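You operate a simulated robot arm through the tools that you are given. There is no shell and no other tool. Be economical: measure what you need, move in short steps, check, and stop when the job is done.

You are at the controls of a simulated robot arm. One attempt, no reset.

## Task
Dry the lining carrier that the duct panel lists, on the first vent, till it reads READY.
Fine: main switch on, one start at a time, hands off while it blows; then switch off and stand the carrier back on its rest ring.

Only the result counts: the job must be done as asked and must still hold three seconds after the hand-in. Knocking over, shifting, dropping, spilling or breaking anything else fails it.

## Robot
A 7-joint arm with a two-finger parallel gripper, fixed in place. Base frame: the origin is at the foot of the arm, x ahead of it, y to its left, z up; the work surface is at about z = 0.846. Lengths are in m, angles in rad, forces in N, time in s.
Its first joint turns from -2.304 to 2.304 rad. Payload 3.91 kg.
Tool frame: the origin (TCP) lies between the finger pads and is the grasp point; the fingertips stand 0.03 m ahead of it; z points along the fingers, y is the line along which they close. The gripper opens to 0.11 m. The fingers are 0.02 m wide and 0.01 m thick; the gripper's body (0.048 by 0.112 m) begins 0.055 m behind the TCP.
Orientation is that of the tool frame in the base frame, as a unit quaternion [w, x, y, z]. With the fingers straight down and closing along the base's y, the tool's x points along the base's -x, its y along +y and its z along -z.

## Interface
- The arm moves only by the tool apply_moves. Its argument "increments" is a list that holds one entry, the list of rows, each a list of 7 numbers: the shift along the tool's x, y, z in m, then the turn, a rotation vector about the tool's x, y, z in rad, then the opening, from 0 (shut) to 1 (fully open). In form: [[[tx, ty, tz, rx, ry, rz, grip], ...]]. A call has 1 to 10 rows; each row is the pose to reach, as a shift and turn from the pose commanded when the call began, along the tool's axes at that moment. Each row takes 0.2 s and may step no farther than 0.05 m and 0.15 rad from the row before; otherwise, or with a gripper value out of range, the whole call is refused. Where a pose cannot be reached the arm comes as near as it can. A force on the tool above 40 N (or 10 N above the force at the start of the call, whichever is more), or a blocked arm, ends the call early, and 0.2 s more pass. The fingers move at their own pace (about 0.108 m/s each) and stop on an object; they squeeze with about 25 N. The grip force told is the motor's: it shows also when the fingers shut on nothing. Time passes only in rows, and 0.2 s behind the last, so rows that repeat a pose let the fingers close. It gives the time, the measured TCP pose, the force on the tool (base axes), the opening and the grip force at its end, in the units of the frame above (readings bear some noise), with the torque about the TCP (base axes, N m) and any sound that the robot's microphone picked up.
- Cameras (640 x 400 px; columns grow to the right, rows downward): "scene" is fixed at [0.0498, 0.6487, 1.4812]; the picture's right is [0.05, -1.00, 0.00], its down [-0.77, -0.04, -0.64] and it looks along [0.64, 0.03, -0.77] (base axes); focal length 214 px, centre (320, 200). "wrist" rides on the gripper at [0.072, 0.017, -0.103] in the tool frame; the picture's right is [-0.23, 0.97, 0.00], its down [-0.76, -0.18, -0.62] and it looks along [-0.61, -0.14, 0.78] (tool axes); focal length 222 px, centre (320, 200). There is no depth. A picture from a camera that has moved, and an enlarged one, comes with that camera's place and axes in the base frame and with its lens.
- capture(camera): a new picture of that camera. The clock stands still meanwhile.
- close_up(camera, box): a new picture of the part [left, top, right, bottom] of that camera's present view, enlarged. The clock stands still meanwhile.
- job_done(): hands the job in; it is judged then, once.

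Go step by step. Nothing tells you positions but the pictures and the camera data: compare them with the known pose of the tool, close in by small moves and look again before you grip or let go. The budget is 120 turns and 68 pictures, counting those below and the enlarged ones. Unless the task says otherwise, let go and move clear before handing in, and close with one line.

The tools are called by a JSON object that holds its "name" and its "arguments". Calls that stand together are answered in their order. apply_moves: Moves the arm, as the interface text tells. Its arguments: {"type":"object","properties":{"increments":{"type":"array"}},"required":["increments"]} The other tools are called the same way: capture (camera) takes a picture; close_up (camera, box) takes an enlarged picture of a part of a camera's view; job_done () hands the job in.

At the start:

```text
time: 0.0
eef_pos: [0.4778, 0.5009, 1.2802]
tcp_rot: [0.0, 0.0, 1.0, 0.0]
contact_force: [0.8, -0.2, -0.3]
ft_torque: [0.04, 0.03, 0.0]
gripper_width: 0.1101
finger_force: 0.1
```

scene: 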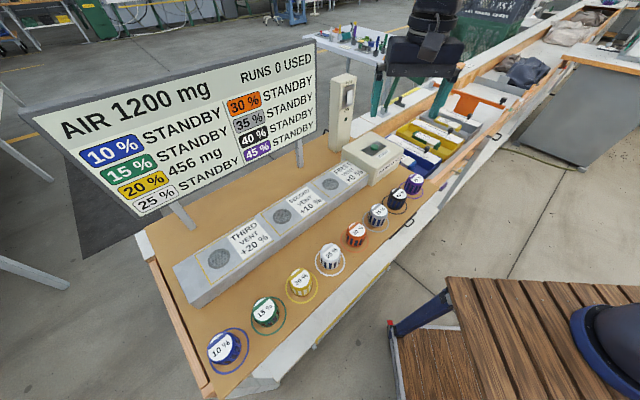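
wrist: 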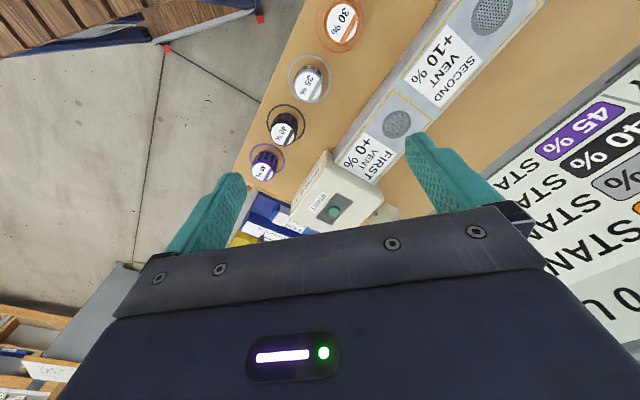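

The panel lists the yellow 20 % carrier with 456 mg, and the others read STANDBY. I'll enlarge the panel, the vents and switch, and the carriers before moving.

{"name": "close_up", "arguments": {"camera": "scene", "box": [20, 40, 340, 240]}}

{"name": "close_up", "arguments": {"camera": "scene", "box": [300, 60, 460, 160]}}

{"name": "close_up", "arguments": {"camera": "scene", "box": [200, 160, 440, 310]}}

{"name": "close_up", "arguments": {"camera": "scene", "box": [160, 230, 360, 390]}}

```text
2.00 times, centred on (180, 140) of scene
camera zoom: at [0.0498, 0.6487, 1.4812], right [0.05, -1.0, 0.0], down [-0.77, -0.04, -0.64], along [0.64, 0.03, -0.77], focal length 429 px, centre (600, 320)
```

zoom: 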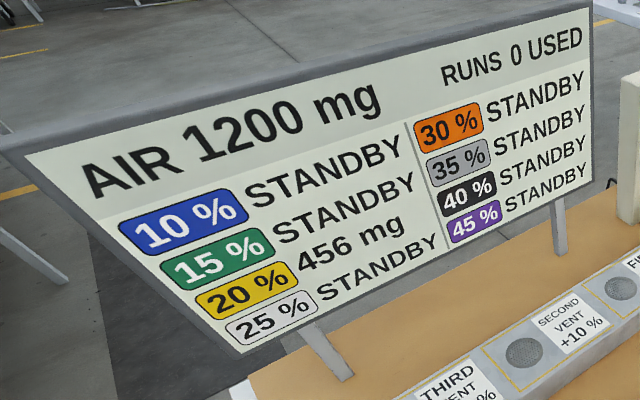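

```text
4.00 times, centred on (380, 110) of scene
camera zoom: at [0.0498, 0.6487, 1.4812], right [0.05, -1.0, 0.0], down [-0.77, -0.04, -0.64], along [0.64, 0.03, -0.77], focal length 858 px, centre (80, 560)
```

zoom: 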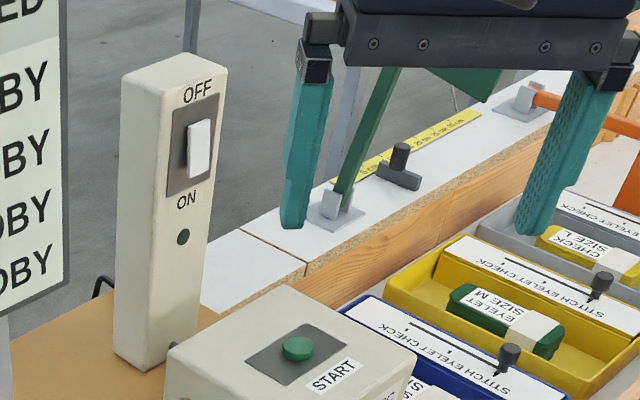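

```text
2.67 times, centred on (320, 235) of scene
camera zoom: at [0.0498, 0.6487, 1.4812], right [0.05, -1.0, 0.0], down [-0.77, -0.04, -0.64], along [0.64, 0.03, -0.77], focal length 572 px, centre (320, 107)
```

zoom: 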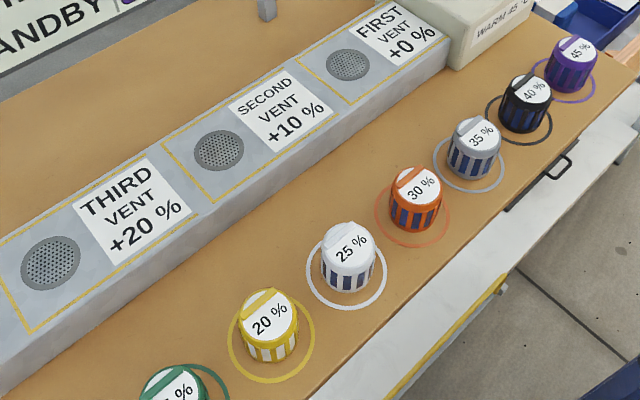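

```text
2.50 times, centred on (260, 310) of scene
camera zoom: at [0.0498, 0.6487, 1.4812], right [0.05, -1.0, 0.0], down [-0.77, -0.04, -0.64], along [0.64, 0.03, -0.77], focal length 536 px, centre (470, -75)
```

zoom: 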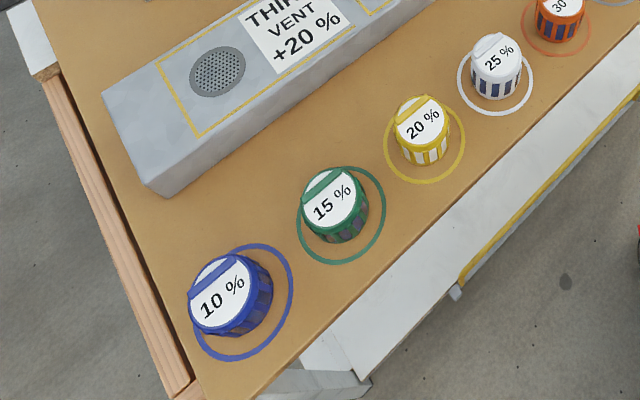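

The yellow carrier should be near (0.25, 0.71), with the row of carriers running diagonally. I'll move above it and turn so the fingers close across the row.

{"name": "apply_moves", "arguments": {"increments": [[[0.028, 0.026, 0.02, 0, 0, 0.094, 1], [0.056, 0.052, 0.04, 0, 0, 0.188, 1], [0.084, 0.079, 0.06, 0, 0, 0.281, 1], [0.112, 0.105, 0.08, 0, 0, 0.375, 1], [0.14, 0.131, 0.1, 0, 0, 0.469, 1], [0.169, 0.157, 0.12, 0, 0, 0.562, 1], [0.197, 0.184, 0.14, 0, 0, 0.656, 1], [0.225, 0.21, 0.16, 0, 0, 0.75, 1]]]}}

{"name": "capture", "arguments": {"camera": "wrist"}}

{"name": "capture", "arguments": {"camera": "scene"}}

```text
time: 1.8
eef_pos: [0.2531, 0.7125, 1.12]
tcp_rot: [0.0, 0.367, 0.93, 0.001]
contact_force: [0.5, -0.6, 0.7]
ft_torque: [0.03, 0.08, 0.02]
gripper_width: 0.1101
finger_force: 0.0
```

```text
61 pictures are left
camera wrist: at [0.2097, 0.7722, 1.2229], right [0.83, 0.56, 0.0], down [0.44, -0.65, 0.62], along [0.35, -0.52, -0.78], focal length 222 px, centre (320, 200)
```

wrist: 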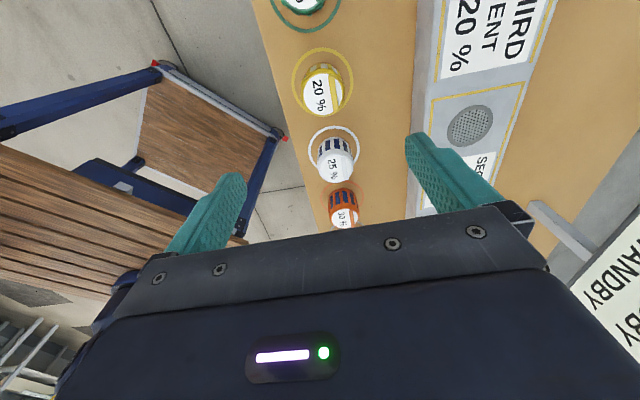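

```text
60 pictures are left
```

scene: 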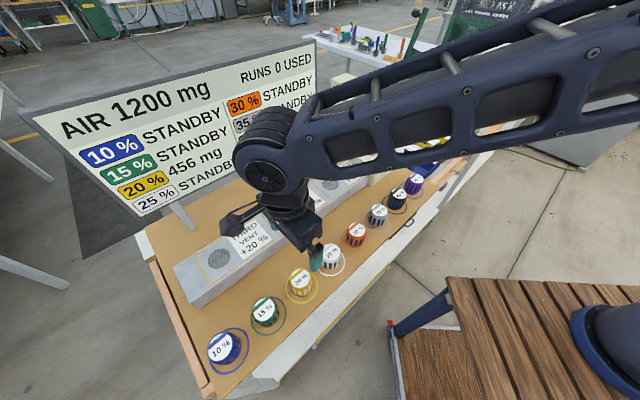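

The wrist view confirms the yellow carrier at about (0.2535, 0.713), roughly 0.065 tall. I'll come partway down and look again.

{"name": "apply_moves", "arguments": {"increments": [[[0, 0, 0.045, 0, 0, 0, 1], [0, 0, 0.09, 0, 0, 0, 1], [0, 0, 0.13, 0, 0, 0, 1], [0, 0, 0.16, 0, 0, 0, 1]]]}}

{"name": "capture", "arguments": {"camera": "wrist"}}

{"name": "close_up", "arguments": {"camera": "scene", "box": [240, 220, 368, 300]}}

```text
time: 2.8
eef_pos: [0.2523, 0.7111, 0.9613]
tcp_rot: [0.0, 0.366, 0.931, 0.0]
contact_force: [0.6, -0.1, 0.5]
ft_torque: [-0.01, 0.01, 0.01]
gripper_width: 0.1098
finger_force: 0.0
```

```text
59 pictures are left
camera wrist: at [0.21, 0.7726, 1.0636], right [0.83, 0.56, 0.0], down [0.44, -0.65, 0.62], along [0.35, -0.52, -0.78], focal length 222 px, centre (320, 200)
```

wrist: 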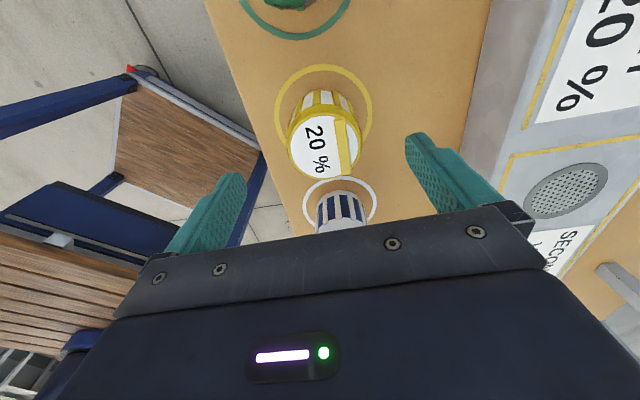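

```text
5.00 times, centred on (304, 260) of scene
camera zoom: at [0.0498, 0.6487, 1.4812], right [0.05, -1.0, 0.0], down [-0.77, -0.04, -0.64], along [0.64, 0.03, -0.77], focal length 1072 px, centre (400, -100)
```

zoom: 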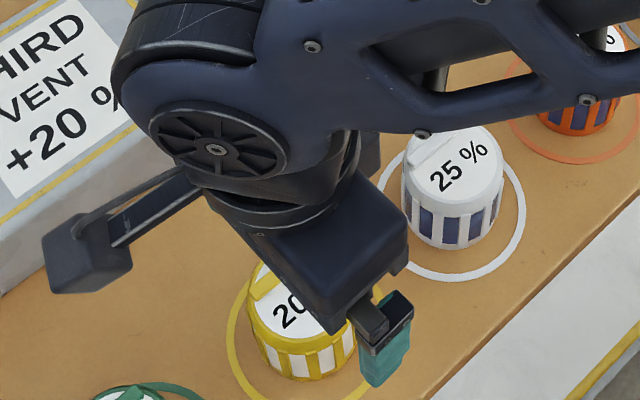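

The carrier is centred between the fingers. I'll lower to about 0.888 and close.

{"name": "apply_moves", "arguments": {"increments": [[[0, 0, 0.04, 0, 0, 0, 1], [0, 0, 0.073, 0, 0, 0, 1], [0, 0, 0.073, 0, 0, 0, 0.6], [0, 0, 0.073, 0, 0, 0, 0.3], [0, 0, 0.073, 0, 0, 0, 0.3], [0, 0, 0.073, 0, 0, 0, 0.3]]]}}

{"name": "capture", "arguments": {"camera": "wrist"}}

```text
time: 4.2
eef_pos: [0.252, 0.7124, 0.8867]
tcp_rot: [-0.001, 0.366, 0.931, 0.0]
contact_force: [0.6, -0.2, 0.6]
ft_torque: [0.02, 0.01, -0.02]
gripper_width: 0.0569
finger_force: 24.2
```

```text
57 pictures are left
camera wrist: at [0.21, 0.7733, 0.9903], right [0.83, 0.56, 0.0], down [0.44, -0.65, 0.62], along [0.35, -0.52, -0.78], focal length 222 px, centre (320, 200)
```

wrist: 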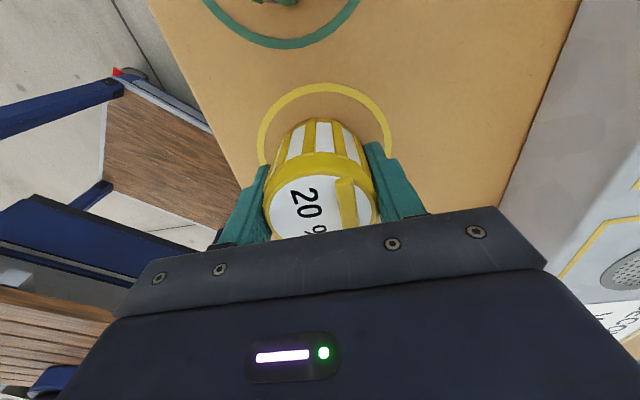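

The grip holds at 0.057. Next I'll lift straight up.

{"name": "apply_moves", "arguments": {"increments": [[[0, 0, -0.02, 0, 0, 0, 0.3], [0, 0, -0.06, 0, 0, 0, 0.3], [0, 0, -0.1, 0, 0, 0, 0.3], [0, 0, -0.14, 0, 0, 0, 0.3], [0, 0, -0.18, 0, 0, 0, 0.3]]]}}

{"name": "capture", "arguments": {"camera": "wrist"}}

{"name": "close_up", "arguments": {"camera": "scene", "box": [160, 120, 400, 270]}}

```text
time: 5.4
eef_pos: [0.2541, 0.7108, 1.0682]
tcp_rot: [-0.001, 0.365, 0.931, -0.001]
contact_force: [0.0, 0.7, -0.6]
ft_torque: [-0.04, 0.0, 0.0]
gripper_width: 0.057
finger_force: 24.7
```

```text
56 pictures are left
camera wrist: at [0.2116, 0.7717, 1.1709], right [0.83, 0.56, 0.0], down [0.44, -0.65, 0.62], along [0.35, -0.52, -0.78], focal length 222 px, centre (320, 200)
```

wrist: 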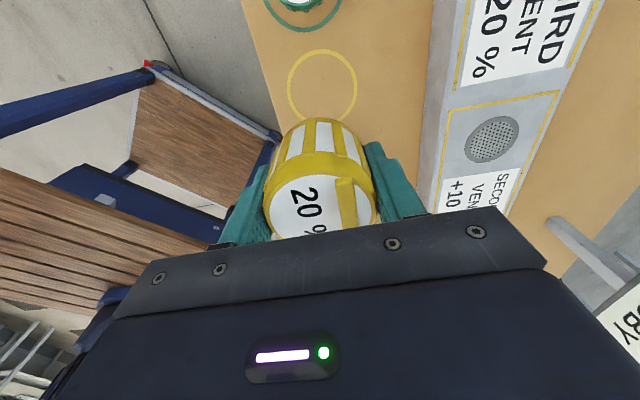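

```text
2.67 times, centred on (280, 195) of scene
camera zoom: at [0.0498, 0.6487, 1.4812], right [0.05, -1.0, 0.0], down [-0.77, -0.04, -0.64], along [0.64, 0.03, -0.77], focal length 572 px, centre (427, 213)
```

zoom: 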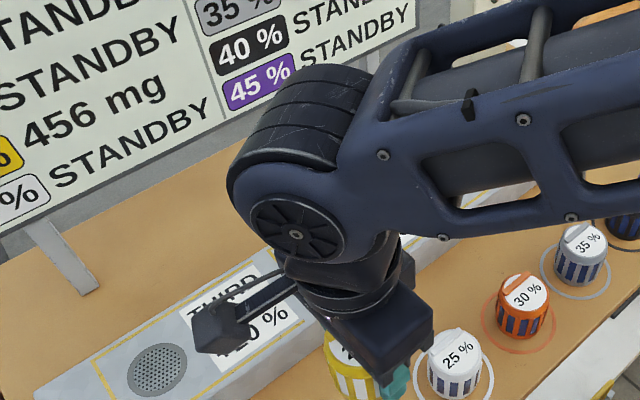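

The lift is clean and the yellow ring shows below the carrier. Next I'll carry it at this height to above the first vent, at about (0.608, 0.636).

{"name": "apply_moves", "arguments": {"increments": [[[-0.031, 0.0187, 0, 0, 0, 0, 0.3], [-0.062, 0.0373, 0, 0, 0, 0, 0.3], [-0.099, 0.06, 0, 0, 0, 0, 0.3], [-0.136, 0.082, 0, 0, 0, 0, 0.3], [-0.173, 0.104, 0, 0, 0, 0, 0.3], [-0.21, 0.126, 0, 0, 0, 0, 0.3], [-0.247, 0.149, 0, 0, 0, 0, 0.3], [-0.283, 0.17, 0, 0, 0, 0, 0.3], [-0.31, 0.1866, 0, 0, 0, 0, 0.3]]]}}

{"name": "capture", "arguments": {"camera": "wrist"}}

{"name": "capture", "arguments": {"camera": "scene"}}

```text
time: 7.4
eef_pos: [0.6074, 0.6361, 1.0701]
tcp_rot: [0.0, 0.366, 0.931, 0.0]
contact_force: [0.0, 0.1, -1.2]
ft_torque: [-0.03, -0.04, 0.01]
gripper_width: 0.0572
finger_force: 25.2
```

```text
54 pictures are left
camera wrist: at [0.5652, 0.6967, 1.1721], right [0.83, 0.56, 0.0], down [0.44, -0.65, 0.62], along [0.35, -0.52, -0.78], focal length 222 px, centre (320, 200)
```

wrist: 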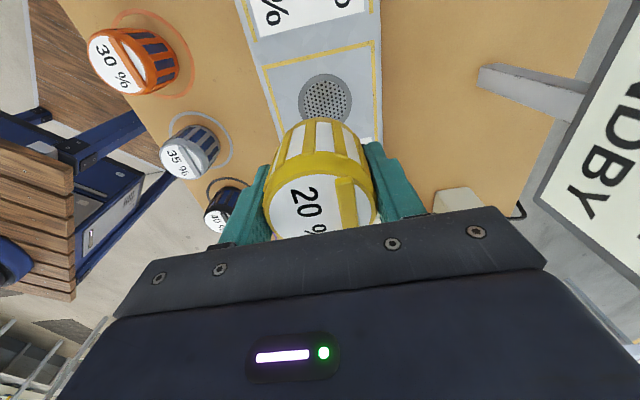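

```text
53 pictures are left
```

scene: 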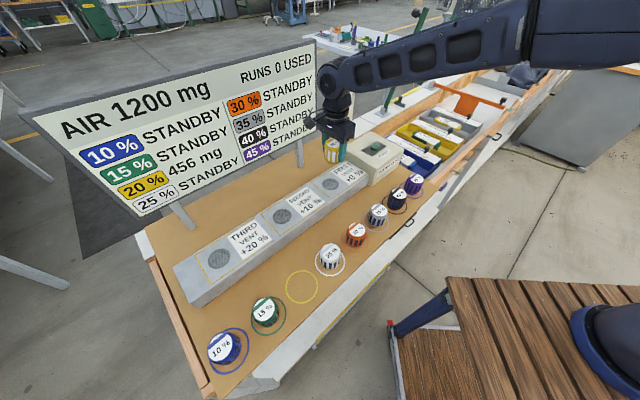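

The vent grille is almost directly below, with its centre near (0.610, 0.640) and its top at about 0.90. I'll lower partway and check again.

{"name": "apply_moves", "arguments": {"increments": [[[0, 0.002, 0.035, 0, 0, 0, 0.3], [0.001, 0.0045, 0.065, 0, 0, 0, 0.3], [0.001, 0.0045, 0.085, 0, 0, 0, 0.3]]]}}

{"name": "close_up", "arguments": {"camera": "wrist", "box": [220, 50, 460, 200]}}

{"name": "close_up", "arguments": {"camera": "scene", "box": [280, 120, 400, 195]}}

```text
time: 8.2
eef_pos: [0.6109, 0.6411, 0.982]
tcp_rot: [0.0, 0.365, 0.931, 0.0]
contact_force: [1.4, 0.3, -0.1]
ft_torque: [0.0, 0.0, 0.0]
gripper_width: 0.0573
finger_force: 24.4
```

```text
2.67 times, centred on (340, 125) of wrist
camera zoom: at [0.5678, 0.7023, 1.0851], right [0.83, 0.56, 0.0], down [0.44, -0.65, 0.62], along [0.35, -0.52, -0.78], focal length 592 px, centre (267, 400)
```

zoom: 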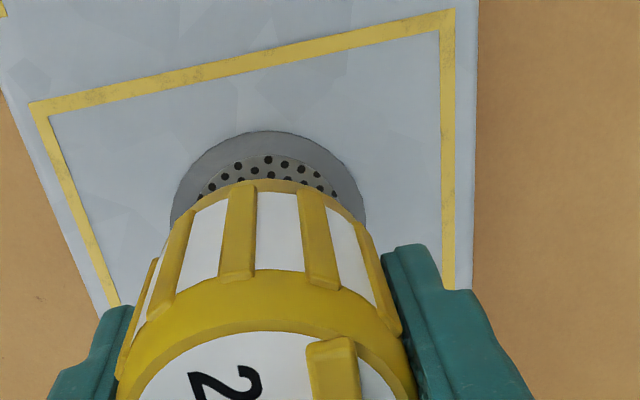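

```text
5.33 times, centred on (340, 158) of scene
camera zoom: at [0.0498, 0.6487, 1.4812], right [0.05, -1.0, 0.0], down [-0.77, -0.04, -0.64], along [0.64, 0.03, -0.77], focal length 1144 px, centre (213, 427)
```

zoom: 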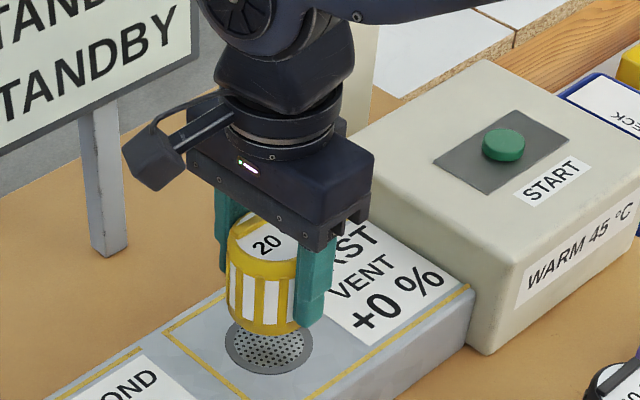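

The grille centre refines to about (0.611, 0.637), so I'll shift 3 mm and lower slowly to just above contact.

{"name": "apply_moves", "arguments": {"increments": [[[-0.002, -0.0022, 0.015, 0, 0, 0, 0.3], [-0.002, -0.0022, 0.027, 0, 0, 0, 0.3], [-0.002, -0.0022, 0.034, 0, 0, 0, 0.3]]]}}

{"name": "close_up", "arguments": {"camera": "scene", "box": [280, 140, 360, 190]}}

```text
time: 9.0
eef_pos: [0.6096, 0.6379, 0.9484]
tcp_rot: [0.0, 0.366, 0.931, 0.0]
contact_force: [-0.4, -0.6, -1.7]
ft_torque: [0.0, -0.01, 0.0]
gripper_width: 0.0572
finger_force: 25.4
```

```text
8.00 times, centred on (320, 165) of scene
camera zoom: at [0.0498, 0.6487, 1.4812], right [0.05, -1.0, 0.0], down [-0.77, -0.04, -0.64], along [0.64, 0.03, -0.77], focal length 1716 px, centre (320, 480)
```

zoom: 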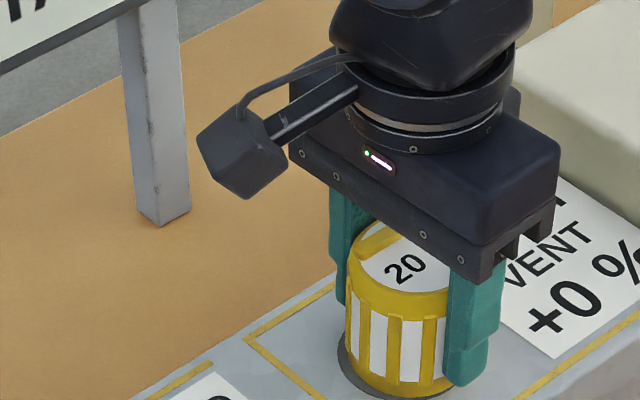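

The carrier is nearly on the grille. I'll lower in fine steps and watch the vertical force.

{"name": "apply_moves", "arguments": {"increments": [[[0, 0, 0.002, 0, 0, 0, 0.3], [0, 0, 0.004, 0, 0, 0, 0.3]]]}}

```text
time: 9.6
eef_pos: [0.6089, 0.6378, 0.9476]
tcp_rot: [0.001, 0.366, 0.931, 0.001]
contact_force: [-2.2, -7.4, 30.1]
ft_torque: [-0.45, 0.34, 0.05]
gripper_width: 0.057
finger_force: 24.7
```

Contact came at TCP z of about 0.948. I'll ease off the push and then open.

{"name": "apply_moves", "arguments": {"increments": [[[0, 0, -0.003, 0, 0, 0, 0.3], [0, 0, -0.003, 0, 0, 0, 0.3]]]}}

```text
time: 10.2
eef_pos: [0.6097, 0.6376, 0.9459]
tcp_rot: [-0.001, 0.365, 0.931, -0.001]
contact_force: [1.1, 0.4, 1.2]
ft_torque: [0.1, -0.03, 0.01]
gripper_width: 0.057
finger_force: 25.5
```

{"name": "apply_moves", "arguments": {"increments": [[[0, 0, -0.003, 0, 0, 0, 0.55], [0, 0, -0.003, 0, 0, 0, 0.75], [0, 0, -0.003, 0, 0, 0, 0.9]]]}}

{"name": "capture", "arguments": {"camera": "wrist"}}

{"name": "close_up", "arguments": {"camera": "scene", "box": [280, 140, 376, 200]}}

```text
time: 11.0
eef_pos: [0.6087, 0.6379, 0.9518]
tcp_rot: [0.0, 0.366, 0.931, -0.001]
contact_force: [-0.7, -0.8, -0.6]
ft_torque: [0.0, -0.01, 0.01]
gripper_width: 0.0992
finger_force: 0.1
```

```text
49 pictures are left
camera wrist: at [0.5664, 0.6987, 1.0533], right [0.83, 0.56, 0.0], down [0.44, -0.65, 0.62], along [0.35, -0.52, -0.78], focal length 222 px, centre (320, 200)
```

wrist: 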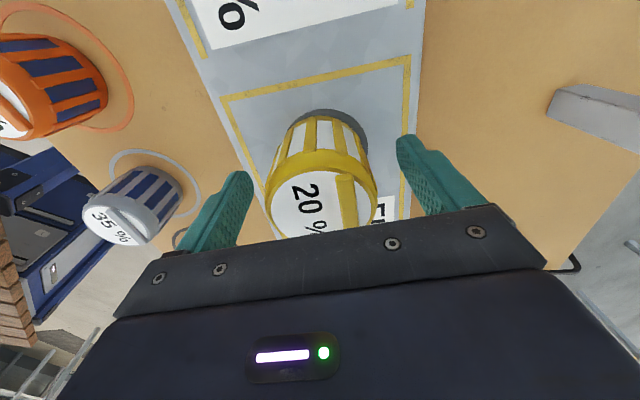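

```text
6.67 times, centred on (328, 170) of scene
camera zoom: at [0.0498, 0.6487, 1.4812], right [0.05, -1.0, 0.0], down [-0.77, -0.04, -0.64], along [0.64, 0.03, -0.77], focal length 1430 px, centre (267, 400)
```

zoom: 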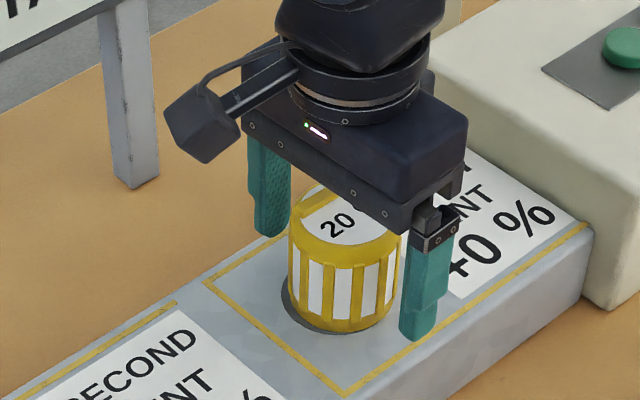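

The carrier is standing on the first vent. I'll rise straight up, then shift toward the switch pillar while pitching the tool towards horizontal.

{"name": "apply_moves", "arguments": {"increments": [[[0, 0, -0.04, 0, 0, 0, 0.9], [0, 0, -0.085, 0, 0, 0, 0.9], [0, 0, -0.13, 0, 0, 0, 0.9], [0, 0, -0.17, 0, 0, 0, 0.9], [-0.043, -0.005, -0.17, -0.14, 0, 0, 0.6], [-0.086, -0.009, -0.17, -0.28, 0, 0, 0.3], [-0.13, -0.014, -0.17, -0.42, 0, 0, 0.0], [-0.173, -0.019, -0.17, -0.56, 0, 0, 0.0], [-0.216, -0.023, -0.17, -0.7, 0, 0, 0.0], [-0.26, -0.028, -0.17, -0.84, 0, 0, 0.0]]]}}

{"name": "capture", "arguments": {"camera": "wrist"}}

{"name": "capture", "arguments": {"camera": "scene"}}

```text
time: 13.2
eef_pos: [0.7862, 0.4348, 1.1193]
tcp_rot: [0.151, 0.337, 0.848, 0.379]
contact_force: [2.9, -3.6, -1.1]
ft_torque: [0.29, 0.13, 0.3]
gripper_width: 0.0001
finger_force: 25.1
```

```text
47 pictures are left
camera wrist: at [0.6873, 0.4353, 1.2002], right [0.61, 0.32, 0.73], down [0.15, -0.95, 0.28], along [0.78, -0.06, -0.63], focal length 222 px, centre (320, 200)
```

wrist: 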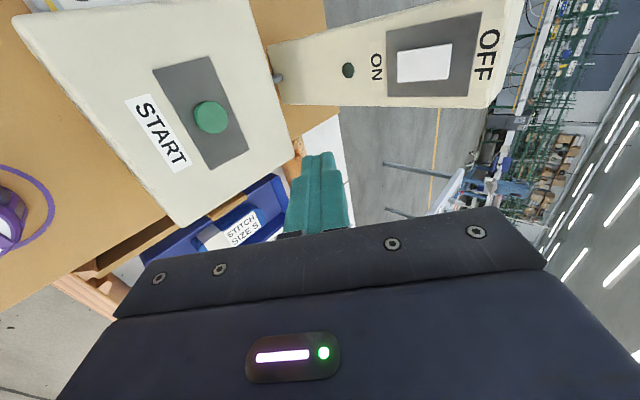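

```text
46 pictures are left
```

scene: 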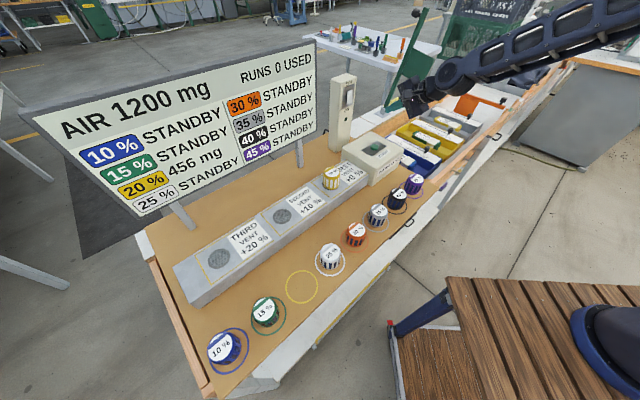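

The rocker comes out at about (0.890, 0.575, 1.10) and faces the robot along the bench normal. I'll enlarge it to see its shape, and also check the carrier on the vent.

{"name": "close_up", "arguments": {"camera": "wrist", "box": [340, 0, 520, 120]}}

{"name": "close_up", "arguments": {"camera": "scene", "box": [300, 65, 420, 200]}}

```text
3.33 times, centred on (430, 60) of wrist
camera zoom: at [0.6873, 0.4353, 1.2002], right [0.61, 0.32, 0.73], down [0.15, -0.95, 0.28], along [0.78, -0.06, -0.63], focal length 740 px, centre (-47, 667)
```

zoom: 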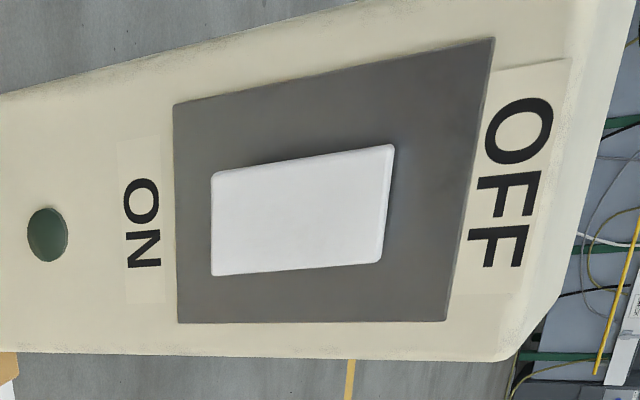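

```text
2.96 times, centred on (360, 132) of scene
camera zoom: at [0.0498, 0.6487, 1.4812], right [0.05, -1.0, 0.0], down [-0.77, -0.04, -0.64], along [0.64, 0.03, -0.77], focal length 636 px, centre (202, 400)
```

zoom: 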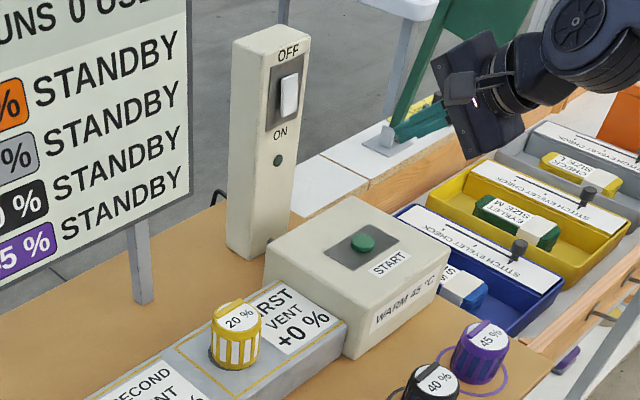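

Rocker spans z from about 1.081 to 1.127, with ON at the lower end. I'll level the tool and stand off 5 cm in front of its lower end.

{"name": "apply_moves", "arguments": {"increments": [[[0.003, 0.0067, 0.015, -0.122, 0, 0, 0], [0.006, 0.0133, 0.03, -0.243, 0, 0, 0], [0.0093, 0.02, 0.045, -0.365, 0, 0, 0], [0.0124, 0.0267, 0.06, -0.487, 0, 0, 0], [0.0155, 0.0333, 0.075, -0.608, 0, 0, 0], [0.0186, 0.04, 0.0897, -0.73, 0, 0, 0], [0.0186, 0.04, 0.0897, -0.73, 0, 0, 0]]]}}

{"name": "capture", "arguments": {"camera": "wrist"}}

{"name": "close_up", "arguments": {"camera": "scene", "box": [300, 65, 420, 140]}}

```text
time: 14.8
eef_pos: [0.831, 0.5203, 1.089]
tcp_rot: [0.258, 0.258, 0.658, 0.658]
contact_force: [0.3, -0.2, -0.3]
ft_torque: [0.01, 0.01, 0.01]
gripper_width: 0.0002
finger_force: 24.5
```

```text
43 pictures are left
camera wrist: at [0.7067, 0.4943, 1.1059], right [0.17, -0.16, 0.97], down [0.13, -0.97, -0.18], along [0.98, 0.16, -0.14], focal length 222 px, centre (320, 200)
```

wrist: 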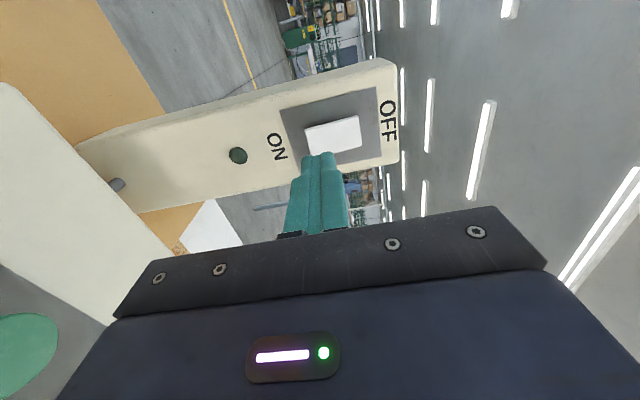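

```text
5.33 times, centred on (360, 102) of scene
camera zoom: at [0.0498, 0.6487, 1.4812], right [0.05, -1.0, 0.0], down [-0.77, -0.04, -0.64], along [0.64, 0.03, -0.77], focal length 1144 px, centre (107, 720)
```

zoom: 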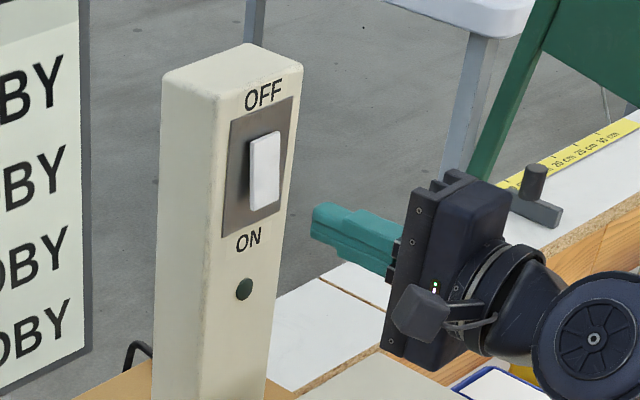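

The fingertip is level with the rocker's lower end and about 5 mm off sideways. I'll correct that and move close.

{"name": "apply_moves", "arguments": {"increments": [[[-0.0055, -0.002, 0.015, 0, 0, 0, 0], [-0.0055, -0.002, 0.028, 0, 0, 0, 0], [-0.0055, -0.002, 0.036, 0, 0, 0, 0]]]}}

{"name": "close_up", "arguments": {"camera": "scene", "box": [320, 80, 400, 130]}}

{"name": "close_up", "arguments": {"camera": "wrist", "box": [240, 50, 440, 250]}}

```text
time: 15.6
eef_pos: [0.86, 0.5448, 1.0879]
tcp_rot: [0.258, 0.259, 0.66, 0.657]
contact_force: [-0.4, 1.1, 0.1]
ft_torque: [0.0, -0.02, 0.0]
gripper_width: 0.0
finger_force: 25.3
```

```text
8.00 times, centred on (360, 105) of scene
camera zoom: at [0.0498, 0.6487, 1.4812], right [0.05, -1.0, 0.0], down [-0.77, -0.04, -0.64], along [0.64, 0.03, -0.77], focal length 1716 px, centre (0, 960)
```

zoom: 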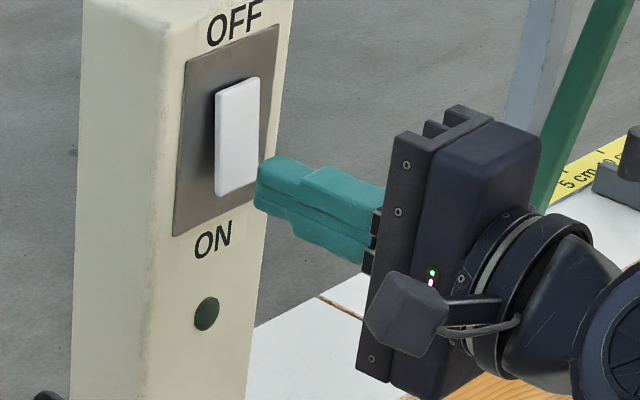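

```text
2.00 times, centred on (340, 150) of wrist
camera zoom: at [0.7356, 0.5171, 1.1048], right [0.17, -0.15, 0.97], down [0.13, -0.98, -0.18], along [0.98, 0.16, -0.14], focal length 444 px, centre (280, 300)
```

zoom: 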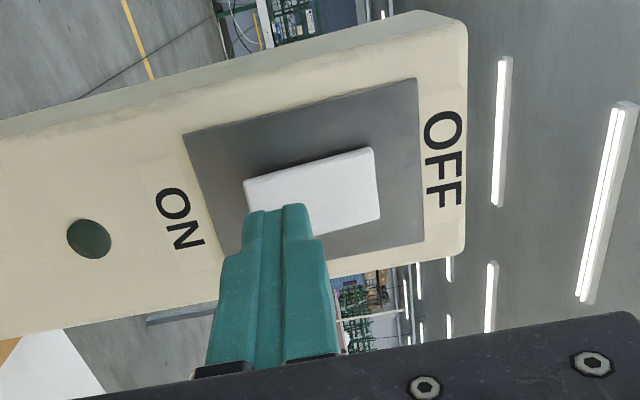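

The tip is lined up in front of the rocker's lower half. I'll press in with small steps and listen for a click.

{"name": "apply_moves", "arguments": {"increments": [[[0, 0, 0.004, 0, 0, 0, 0], [0, 0, 0.008, 0, 0, 0, 0], [0, 0, 0.011, 0, 0, 0, 0], [0, 0, 0.014, 0, 0, 0, 0]]]}}

{"name": "close_up", "arguments": {"camera": "scene", "box": [320, 80, 400, 130]}}

```text
time: 16.6
eef_pos: [0.8696, 0.5543, 1.0881]
tcp_rot: [0.259, 0.259, 0.658, 0.658]
contact_force: [0.3, -0.1, 0.4]
ft_torque: [-0.01, -0.02, 0.02]
gripper_width: 0.0
finger_force: 24.8
```

```text
8.00 times, centred on (360, 105) of scene
camera zoom: at [0.0498, 0.6487, 1.4812], right [0.05, -1.0, 0.0], down [-0.77, -0.04, -0.64], along [0.64, 0.03, -0.77], focal length 1716 px, centre (0, 960)
```

zoom: 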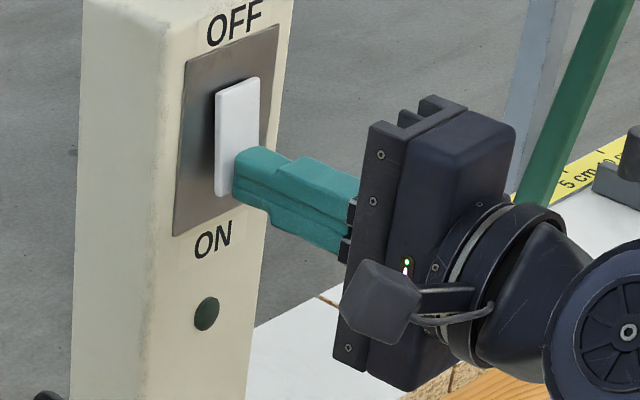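

There is no contact yet, so I'll keep pressing.

{"name": "apply_moves", "arguments": {"increments": [[[0, 0, 0.003, 0, 0, 0, 0], [0, 0, 0.006, 0, 0, 0, 0], [0, 0, 0.009, 0, 0, 0, 0], [0, 0, 0.012, 0, 0, 0, 0]]]}}

{"name": "close_up", "arguments": {"camera": "scene", "box": [320, 80, 400, 130]}}

```text
time: 17.4
eef_pos: [0.8714, 0.558, 1.0863]
tcp_rot: [0.258, 0.259, 0.659, 0.657]
contact_force: [-18.4, -23.7, 6.6]
ft_torque: [0.33, -0.36, -0.31]
gripper_width: 0.0001
finger_force: 25.1
heard: click
stopped in row 3: the force on the tool passed its limit at 52 N (the readings are from after the stop); the commanded pose is now the measured one
```

```text
8.00 times, centred on (360, 105) of scene
camera zoom: at [0.0498, 0.6487, 1.4812], right [0.05, -1.0, 0.0], down [-0.77, -0.04, -0.64], along [0.64, 0.03, -0.77], focal length 1716 px, centre (0, 960)
```

zoom: 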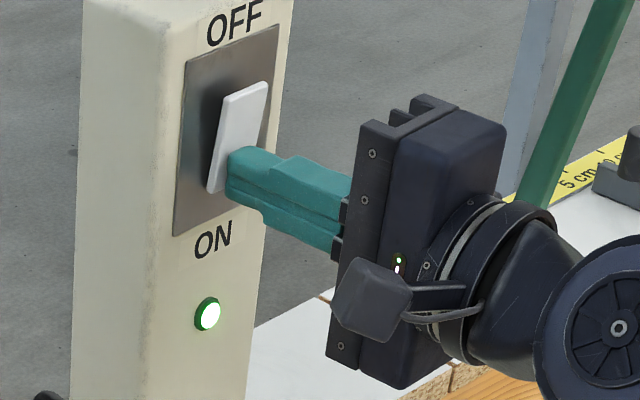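

The rocker clicked over and the lamp is green. I'll back away and turn the tool down above the START button, near (0.779, 0.465, 0.958).

{"name": "apply_moves", "arguments": {"increments": [[[0, 0, -0.045, 0, 0, 0, 0], [0, 0.015, -0.09, 0, 0, 0, 0], [0.002, 0.03, -0.13, 0.14, 0, 0, 0], [0.004, 0.03, -0.13, 0.28, 0, 0, 0], [0.004, 0.03, -0.13, 0.42, 0, 0, 0], [0.004, 0.03, -0.13, 0.56, 0, 0, 0], [0.004, 0.03, -0.13, 0.7, 0, 0, 0], [0.004, 0.03, -0.13, 0.84, 0, 0, 0], [0.004, 0.03, -0.13, 0.98, 0, 0, 0], [0.004, 0.03, -0.13, 1.12, 0, 0, 0]]]}}

{"name": "apply_moves", "arguments": {"increments": [[[0, 0, 0, 0.15, 0, 0, 0], [0, 0, 0, 0.3, 0, 0, 0], [0, 0, 0, 0.448, 0, 0, 0]]]}}

{"name": "capture", "arguments": {"camera": "wrist"}}

{"name": "capture", "arguments": {"camera": "scene"}}

```text
time: 19.6
eef_pos: [0.7812, 0.4666, 1.1184]
tcp_rot: [0.08, 0.356, 0.908, 0.207]
contact_force: [-1.5, -0.7, 0.4]
ft_torque: [-0.04, -0.02, 0.0]
gripper_width: 0.0
finger_force: 24.9
```

```text
time: 20.4
eef_pos: [0.7816, 0.4651, 1.1167]
tcp_rot: [0.0, 0.366, 0.931, -0.002]
contact_force: [0.2, -1.4, -0.6]
ft_torque: [0.04, 0.05, -0.03]
gripper_width: 0.0001
finger_force: 24.9
```

```text
37 pictures are left
camera wrist: at [0.7396, 0.5269, 1.2204], right [0.83, 0.56, 0.0], down [0.44, -0.65, 0.62], along [0.35, -0.52, -0.78], focal length 222 px, centre (320, 200)
```

wrist: 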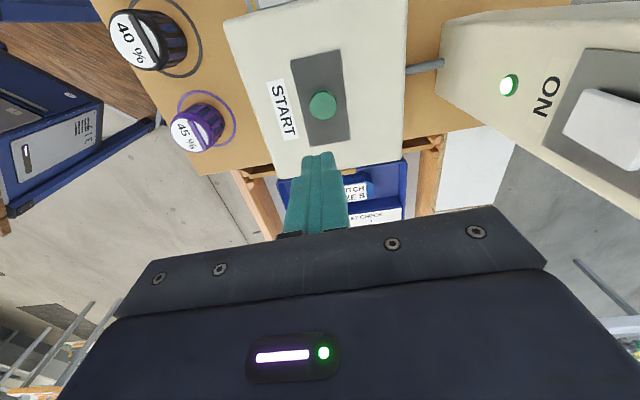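

```text
36 pictures are left
```

scene: 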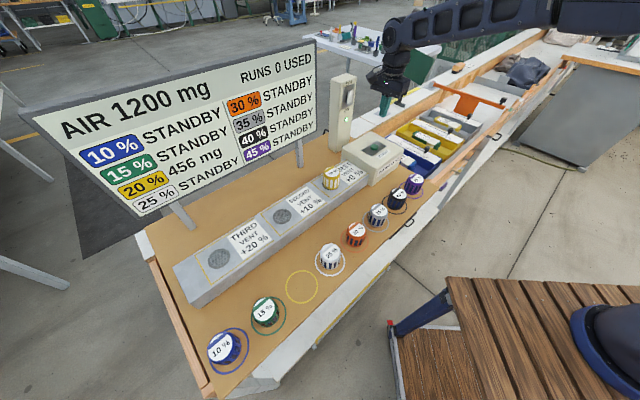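

The closed fingertips are directly over the button. I'll descend to just above it.

{"name": "apply_moves", "arguments": {"increments": [[[0, 0.001, 0.04, 0, 0, 0, 0], [0, 0.001, 0.08, 0, 0, 0, 0], [0, 0.001, 0.108, 0, 0, 0, 0]]]}}

{"name": "close_up", "arguments": {"camera": "scene", "box": [335, 110, 415, 160]}}

```text
time: 21.1
eef_pos: [0.7818, 0.4644, 1.0082]
tcp_rot: [0.0, 0.365, 0.931, 0.0]
contact_force: [0.7, -0.3, 0.1]
ft_torque: [0.02, -0.04, 0.02]
gripper_width: 0.0001
finger_force: 24.8
```

```text
8.00 times, centred on (375, 135) of scene
camera zoom: at [0.0498, 0.6487, 1.4812], right [0.05, -1.0, 0.0], down [-0.77, -0.04, -0.64], along [0.64, 0.03, -0.77], focal length 1716 px, centre (-120, 720)
```

zoom: 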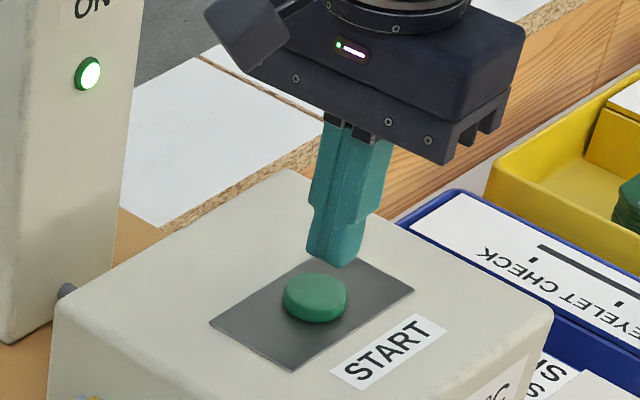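

I'm within a few millimetres of the button centre. I'll press gently once.

{"name": "apply_moves", "arguments": {"increments": [[[0.002, 0.002, 0.008, 0, 0, 0, 0], [0.002, 0.002, 0.014, 0, 0, 0, 0], [0.002, 0.002, 0.018, 0, 0, 0, 0], [0.002, 0.002, 0.022, 0, 0, 0, 0]]]}}

```text
time: 22.1
eef_pos: [0.7822, 0.4691, 0.9866]
tcp_rot: [0.0, 0.366, 0.931, -0.002]
contact_force: [0.2, 0.7, 1.0]
ft_torque: [0.02, -0.01, 0.0]
gripper_width: 0.0001
finger_force: 25.6
```

{"name": "apply_moves", "arguments": {"increments": [[[0, 0, 0.003, 0, 0, 0, 0], [0, 0, 0.006, 0, 0, 0, 0], [0, 0, 0.009, 0, 0, 0, 0]]]}}

```text
time: 22.9
eef_pos: [0.7819, 0.4706, 0.979]
tcp_rot: [0.0, 0.366, 0.93, 0.0]
contact_force: [-5.7, -4.1, 21.9]
ft_torque: [-0.19, 0.12, -0.02]
gripper_width: 0.0001
finger_force: 25.2
heard: click
```

The button clicked. I'll withdraw straight up and read the panel.

{"name": "apply_moves", "arguments": {"increments": [[[0, 0, -0.03, 0, 0, 0, 0], [0, 0, -0.07, 0, 0, 0, 0], [0, 0, -0.11, 0, 0, 0, 0]]]}}

{"name": "capture", "arguments": {"camera": "scene"}}

```text
time: 23.8
eef_pos: [0.7807, 0.4684, 1.0881]
tcp_rot: [-0.001, 0.366, 0.931, -0.001]
contact_force: [1.1, 0.1, -0.6]
ft_torque: [-0.03, 0.0, 0.0]
gripper_width: 0.0002
finger_force: 25.5
```

```text
34 pictures are left
```

scene: 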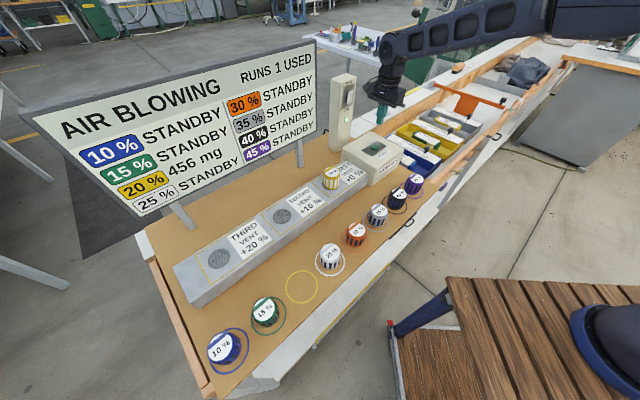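

The panel shows AIR BLOWING with RUNS 1 USED. I'll wait with the arm still.

{"name": "apply_moves", "arguments": {"increments": [[[0, 0, 0, 0, 0, 0, 0], [0, 0, 0, 0, 0, 0, 0], [0, 0, 0, 0, 0, 0, 0], [0, 0, 0, 0, 0, 0, 0], [0, 0, 0, 0, 0, 0, 0], [0, 0, 0, 0, 0, 0, 0], [0, 0, 0, 0, 0, 0, 0], [0, 0, 0, 0, 0, 0, 0], [0, 0, 0, 0, 0, 0, 0], [0, 0, 0, 0, 0, 0, 0]]]}}

{"name": "apply_moves", "arguments": {"increments": [[[0, 0, 0, 0, 0, 0, 0], [0, 0, 0, 0, 0, 0, 0], [0, 0, 0, 0, 0, 0, 0], [0, 0, 0, 0, 0, 0, 0], [0, 0, 0, 0, 0, 0, 0], [0, 0, 0, 0, 0, 0, 0], [0, 0, 0, 0, 0, 0, 0], [0, 0, 0, 0, 0, 0, 0], [0, 0, 0, 0, 0, 0, 0], [0, 0, 0, 0, 0, 0, 0]]]}}

{"name": "close_up", "arguments": {"camera": "scene", "box": [20, 40, 390, 240]}}

```text
time: 25.9
eef_pos: [0.7805, 0.4702, 1.0876]
tcp_rot: [0.0, 0.365, 0.931, -0.001]
contact_force: [0.3, -0.1, 0.4]
ft_torque: [0.03, -0.02, 0.01]
gripper_width: 0.0004
finger_force: 25.0
```

```text
time: 28.1
eef_pos: [0.7811, 0.4713, 1.0869]
tcp_rot: [0.0, 0.366, 0.931, -0.001]
contact_force: [0.1, -0.6, -1.0]
ft_torque: [0.05, 0.0, -0.05]
gripper_width: 0.0003
finger_force: 25.1
```

```text
1.73 times, centred on (205, 140) of scene
camera zoom: at [0.0498, 0.6487, 1.4812], right [0.05, -1.0, 0.0], down [-0.77, -0.04, -0.64], along [0.64, 0.03, -0.77], focal length 371 px, centre (519, 304)
```

zoom: 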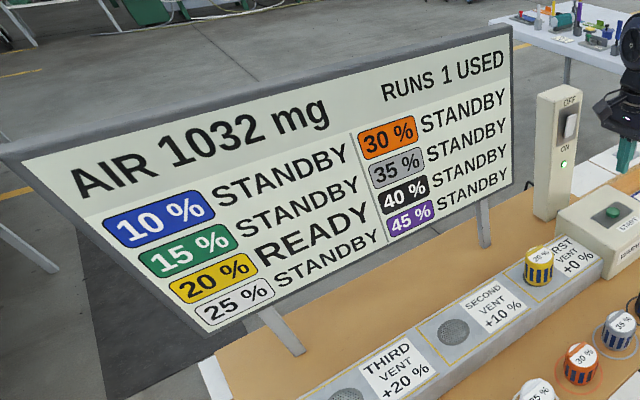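

The 20 % carrier reads READY and the blower has stopped. Now I'll switch off, so I level the tool again facing the pillar.

{"name": "apply_moves", "arguments": {"increments": [[[0, 0, -0.015, -0.14, 0, 0, 0], [0, 0, -0.033, -0.28, 0, 0, 0], [0, 0, -0.033, -0.42, 0, 0, 0], [0, 0, -0.033, -0.56, 0, 0, 0], [0, 0, -0.033, -0.7, 0, 0, 0], [0, 0, -0.033, -0.84, 0, 0, 0], [0, 0, -0.033, -0.98, 0, 0, 0], [0, 0, -0.033, -1.12, 0, 0, 0], [0, 0, -0.033, -1.26, 0, 0, 0], [0, 0, -0.033, -1.4, 0, 0, 0]]]}}

{"name": "apply_moves", "arguments": {"increments": [[[0, 0, 0, -0.085, 0, 0, 0], [0, 0, 0, -0.17, 0, 0, 0], [0, 0, 0, -0.17, 0, 0, 0]]]}}

{"name": "capture", "arguments": {"camera": "wrist"}}

```text
time: 30.4
eef_pos: [0.7816, 0.47, 1.1209]
tcp_rot: [0.235, 0.281, 0.711, 0.6]
contact_force: [-0.6, 0.4, 0.3]
ft_torque: [-0.03, -0.01, -0.05]
gripper_width: 0.0
finger_force: 24.7
```

```text
time: 31.1
eef_pos: [0.7824, 0.4694, 1.1193]
tcp_rot: [0.258, 0.259, 0.659, 0.658]
contact_force: [-0.9, 1.4, 0.2]
ft_torque: [-0.01, -0.02, 0.0]
gripper_width: 0.0
finger_force: 25.4
```

```text
32 pictures are left
camera wrist: at [0.6584, 0.4422, 1.1375], right [0.17, -0.15, 0.97], down [0.13, -0.98, -0.18], along [0.98, 0.16, -0.14], focal length 222 px, centre (320, 200)
```

wrist: 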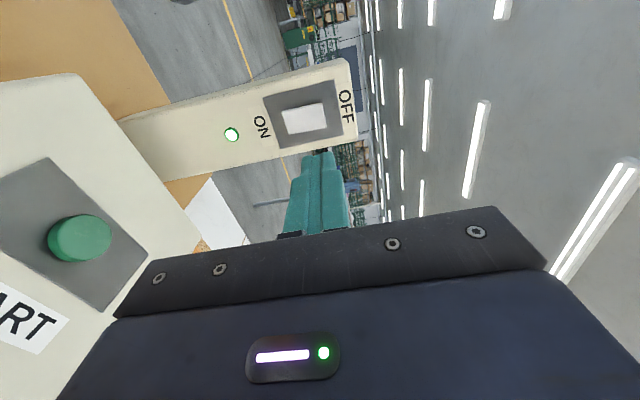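

The tool is level at z of 1.119, in line with the rocker's OFF half. I'll move close, then press.

{"name": "apply_moves", "arguments": {"increments": [[[-0.0045, 0, 0.04, 0, 0, 0, 0], [-0.0045, 0, 0.075, 0, 0, 0, 0], [-0.0045, 0, 0.1, 0, 0, 0, 0]]]}}

{"name": "close_up", "arguments": {"camera": "scene", "box": [320, 70, 400, 120]}}

```text
time: 31.9
eef_pos: [0.8536, 0.5396, 1.1201]
tcp_rot: [0.259, 0.259, 0.658, 0.658]
contact_force: [-0.3, -0.9, 0.4]
ft_torque: [-0.04, -0.02, 0.03]
gripper_width: 0.0001
finger_force: 25.2
```

```text
8.00 times, centred on (360, 95) of scene
camera zoom: at [0.0498, 0.6487, 1.4812], right [0.05, -1.0, 0.0], down [-0.77, -0.04, -0.64], along [0.64, 0.03, -0.77], focal length 1716 px, centre (0, 1040)
```

zoom: 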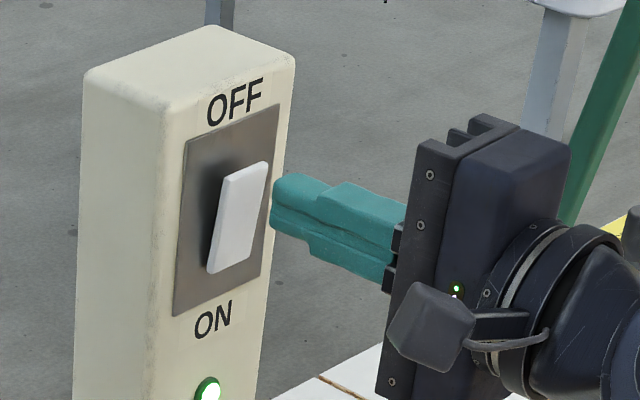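

{"name": "apply_moves", "arguments": {"increments": [[[0, 0, 0.006, 0, 0, 0, 0], [0, 0, 0.011, 0, 0, 0, 0], [0, 0, 0.014, 0, 0, 0, 0], [0, 0, 0.017, 0, 0, 0, 0], [0, 0, 0.02, 0, 0, 0, 0], [0, 0, 0.023, 0, 0, 0, 0], [0, 0, 0.026, 0, 0, 0, 0]]]}}

{"name": "close_up", "arguments": {"camera": "scene", "box": [320, 70, 400, 120]}}

```text
time: 33.5
eef_pos: [0.8693, 0.5586, 1.1197]
tcp_rot: [0.258, 0.259, 0.66, 0.657]
contact_force: [0.2, -0.4, 0.5]
ft_torque: [0.02, -0.01, 0.0]
gripper_width: 0.0
finger_force: 24.8
heard: click
```

```text
8.00 times, centred on (360, 95) of scene
camera zoom: at [0.0498, 0.6487, 1.4812], right [0.05, -1.0, 0.0], down [-0.77, -0.04, -0.64], along [0.64, 0.03, -0.77], focal length 1716 px, centre (0, 1040)
```

zoom: 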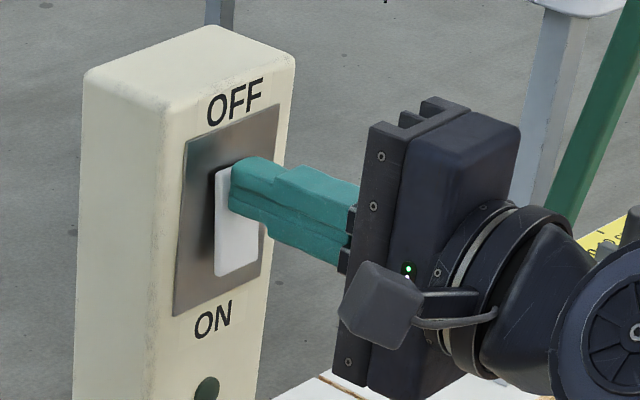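

The switch is off and the lamp is dark. I'll back away, point the tool down again, and return above the carrier by the route I came.

{"name": "apply_moves", "arguments": {"increments": [[[0, 0, -0.045, 0, 0, 0, 0], [0, 0.0, -0.09, 0, 0, 0, 0], [0.0, 0.0, -0.13, 0.14, 0, 0, 0], [0, 0, -0.13, 0.28, 0, 0, 0], [0, 0, -0.13, 0.42, 0, 0, 0], [0, 0, -0.13, 0.56, 0, 0, 0], [0, 0, -0.13, 0.7, 0, 0, 0], [0, 0, -0.13, 0.84, 0, 0, 0], [0, 0, -0.13, 0.98, 0, 0, 0], [0, 0, -0.13, 1.12, 0, 0, 0]]]}}

{"name": "apply_moves", "arguments": {"increments": [[[0, 0, 0, 0.15, 0, 0, 0], [0, 0, 0, 0.3, 0, 0, 0], [0, 0, 0, 0.4508, 0, 0, 0], [0, 0, 0, 0.4508, 0, 0, 0]]]}}

```text
time: 35.8
eef_pos: [0.7821, 0.4633, 1.1217]
tcp_rot: [0.082, 0.356, 0.908, 0.207]
contact_force: [-1.1, 1.0, 0.7]
ft_torque: [-0.06, -0.03, -0.04]
gripper_width: 0.0
finger_force: 24.7
```

```text
time: 36.8
eef_pos: [0.7821, 0.4633, 1.1198]
tcp_rot: [-0.001, 0.366, 0.931, -0.001]
contact_force: [-1.3, -0.6, -0.1]
ft_torque: [0.0, -0.01, 0.02]
gripper_width: 0.0001
finger_force: 25.5
```

{"name": "apply_moves", "arguments": {"increments": [[[0.041, 0.0017, 0, 0, 0, 0, 0.2], [0.082, 0.0033, 0, 0, 0, 0, 0.5], [0.123, 0.005, 0, 0, 0, 0, 0.9], [0.164, 0.0067, 0, 0, 0, 0, 0.9], [0.205, 0.0083, 0, 0, 0, 0, 0.9], [0.2453, 0.01, 0, 0, 0, 0, 0.9], [0.2453, 0.01, 0, 0, 0, 0, 0.9]]]}}

{"name": "capture", "arguments": {"camera": "wrist"}}

{"name": "close_up", "arguments": {"camera": "scene", "box": [280, 120, 400, 195]}}

```text
time: 38.4
eef_pos: [0.6088, 0.6384, 1.121]
tcp_rot: [0.0, 0.366, 0.931, 0.0]
contact_force: [0.0, 0.0, 0.2]
ft_torque: [0.01, -0.03, 0.03]
gripper_width: 0.0991
finger_force: 0.1
```

```text
29 pictures are left
camera wrist: at [0.5672, 0.6988, 1.2245], right [0.83, 0.56, 0.0], down [0.44, -0.65, 0.62], along [0.35, -0.52, -0.78], focal length 222 px, centre (320, 200)
```

wrist: 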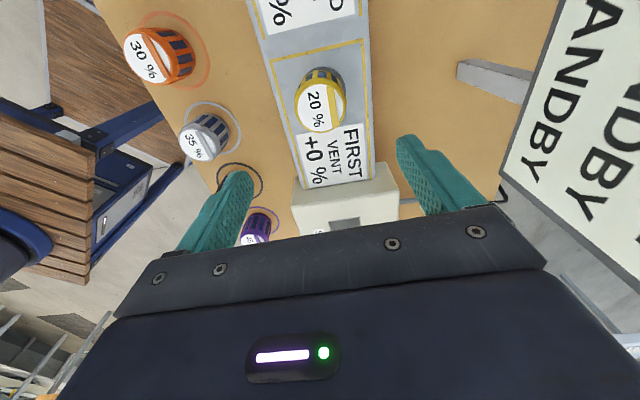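

```text
5.33 times, centred on (340, 158) of scene
camera zoom: at [0.0498, 0.6487, 1.4812], right [0.05, -1.0, 0.0], down [-0.77, -0.04, -0.64], along [0.64, 0.03, -0.77], focal length 1144 px, centre (213, 427)
```

zoom: 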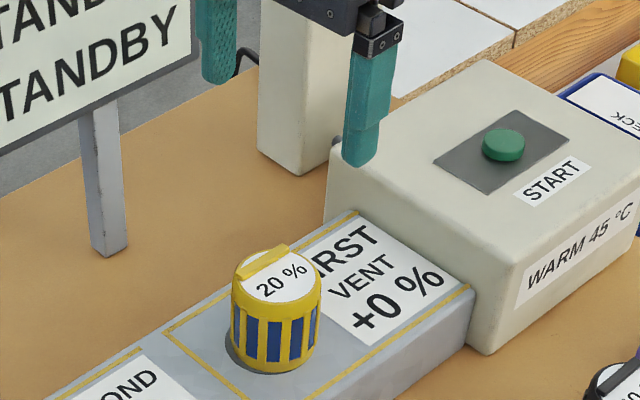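

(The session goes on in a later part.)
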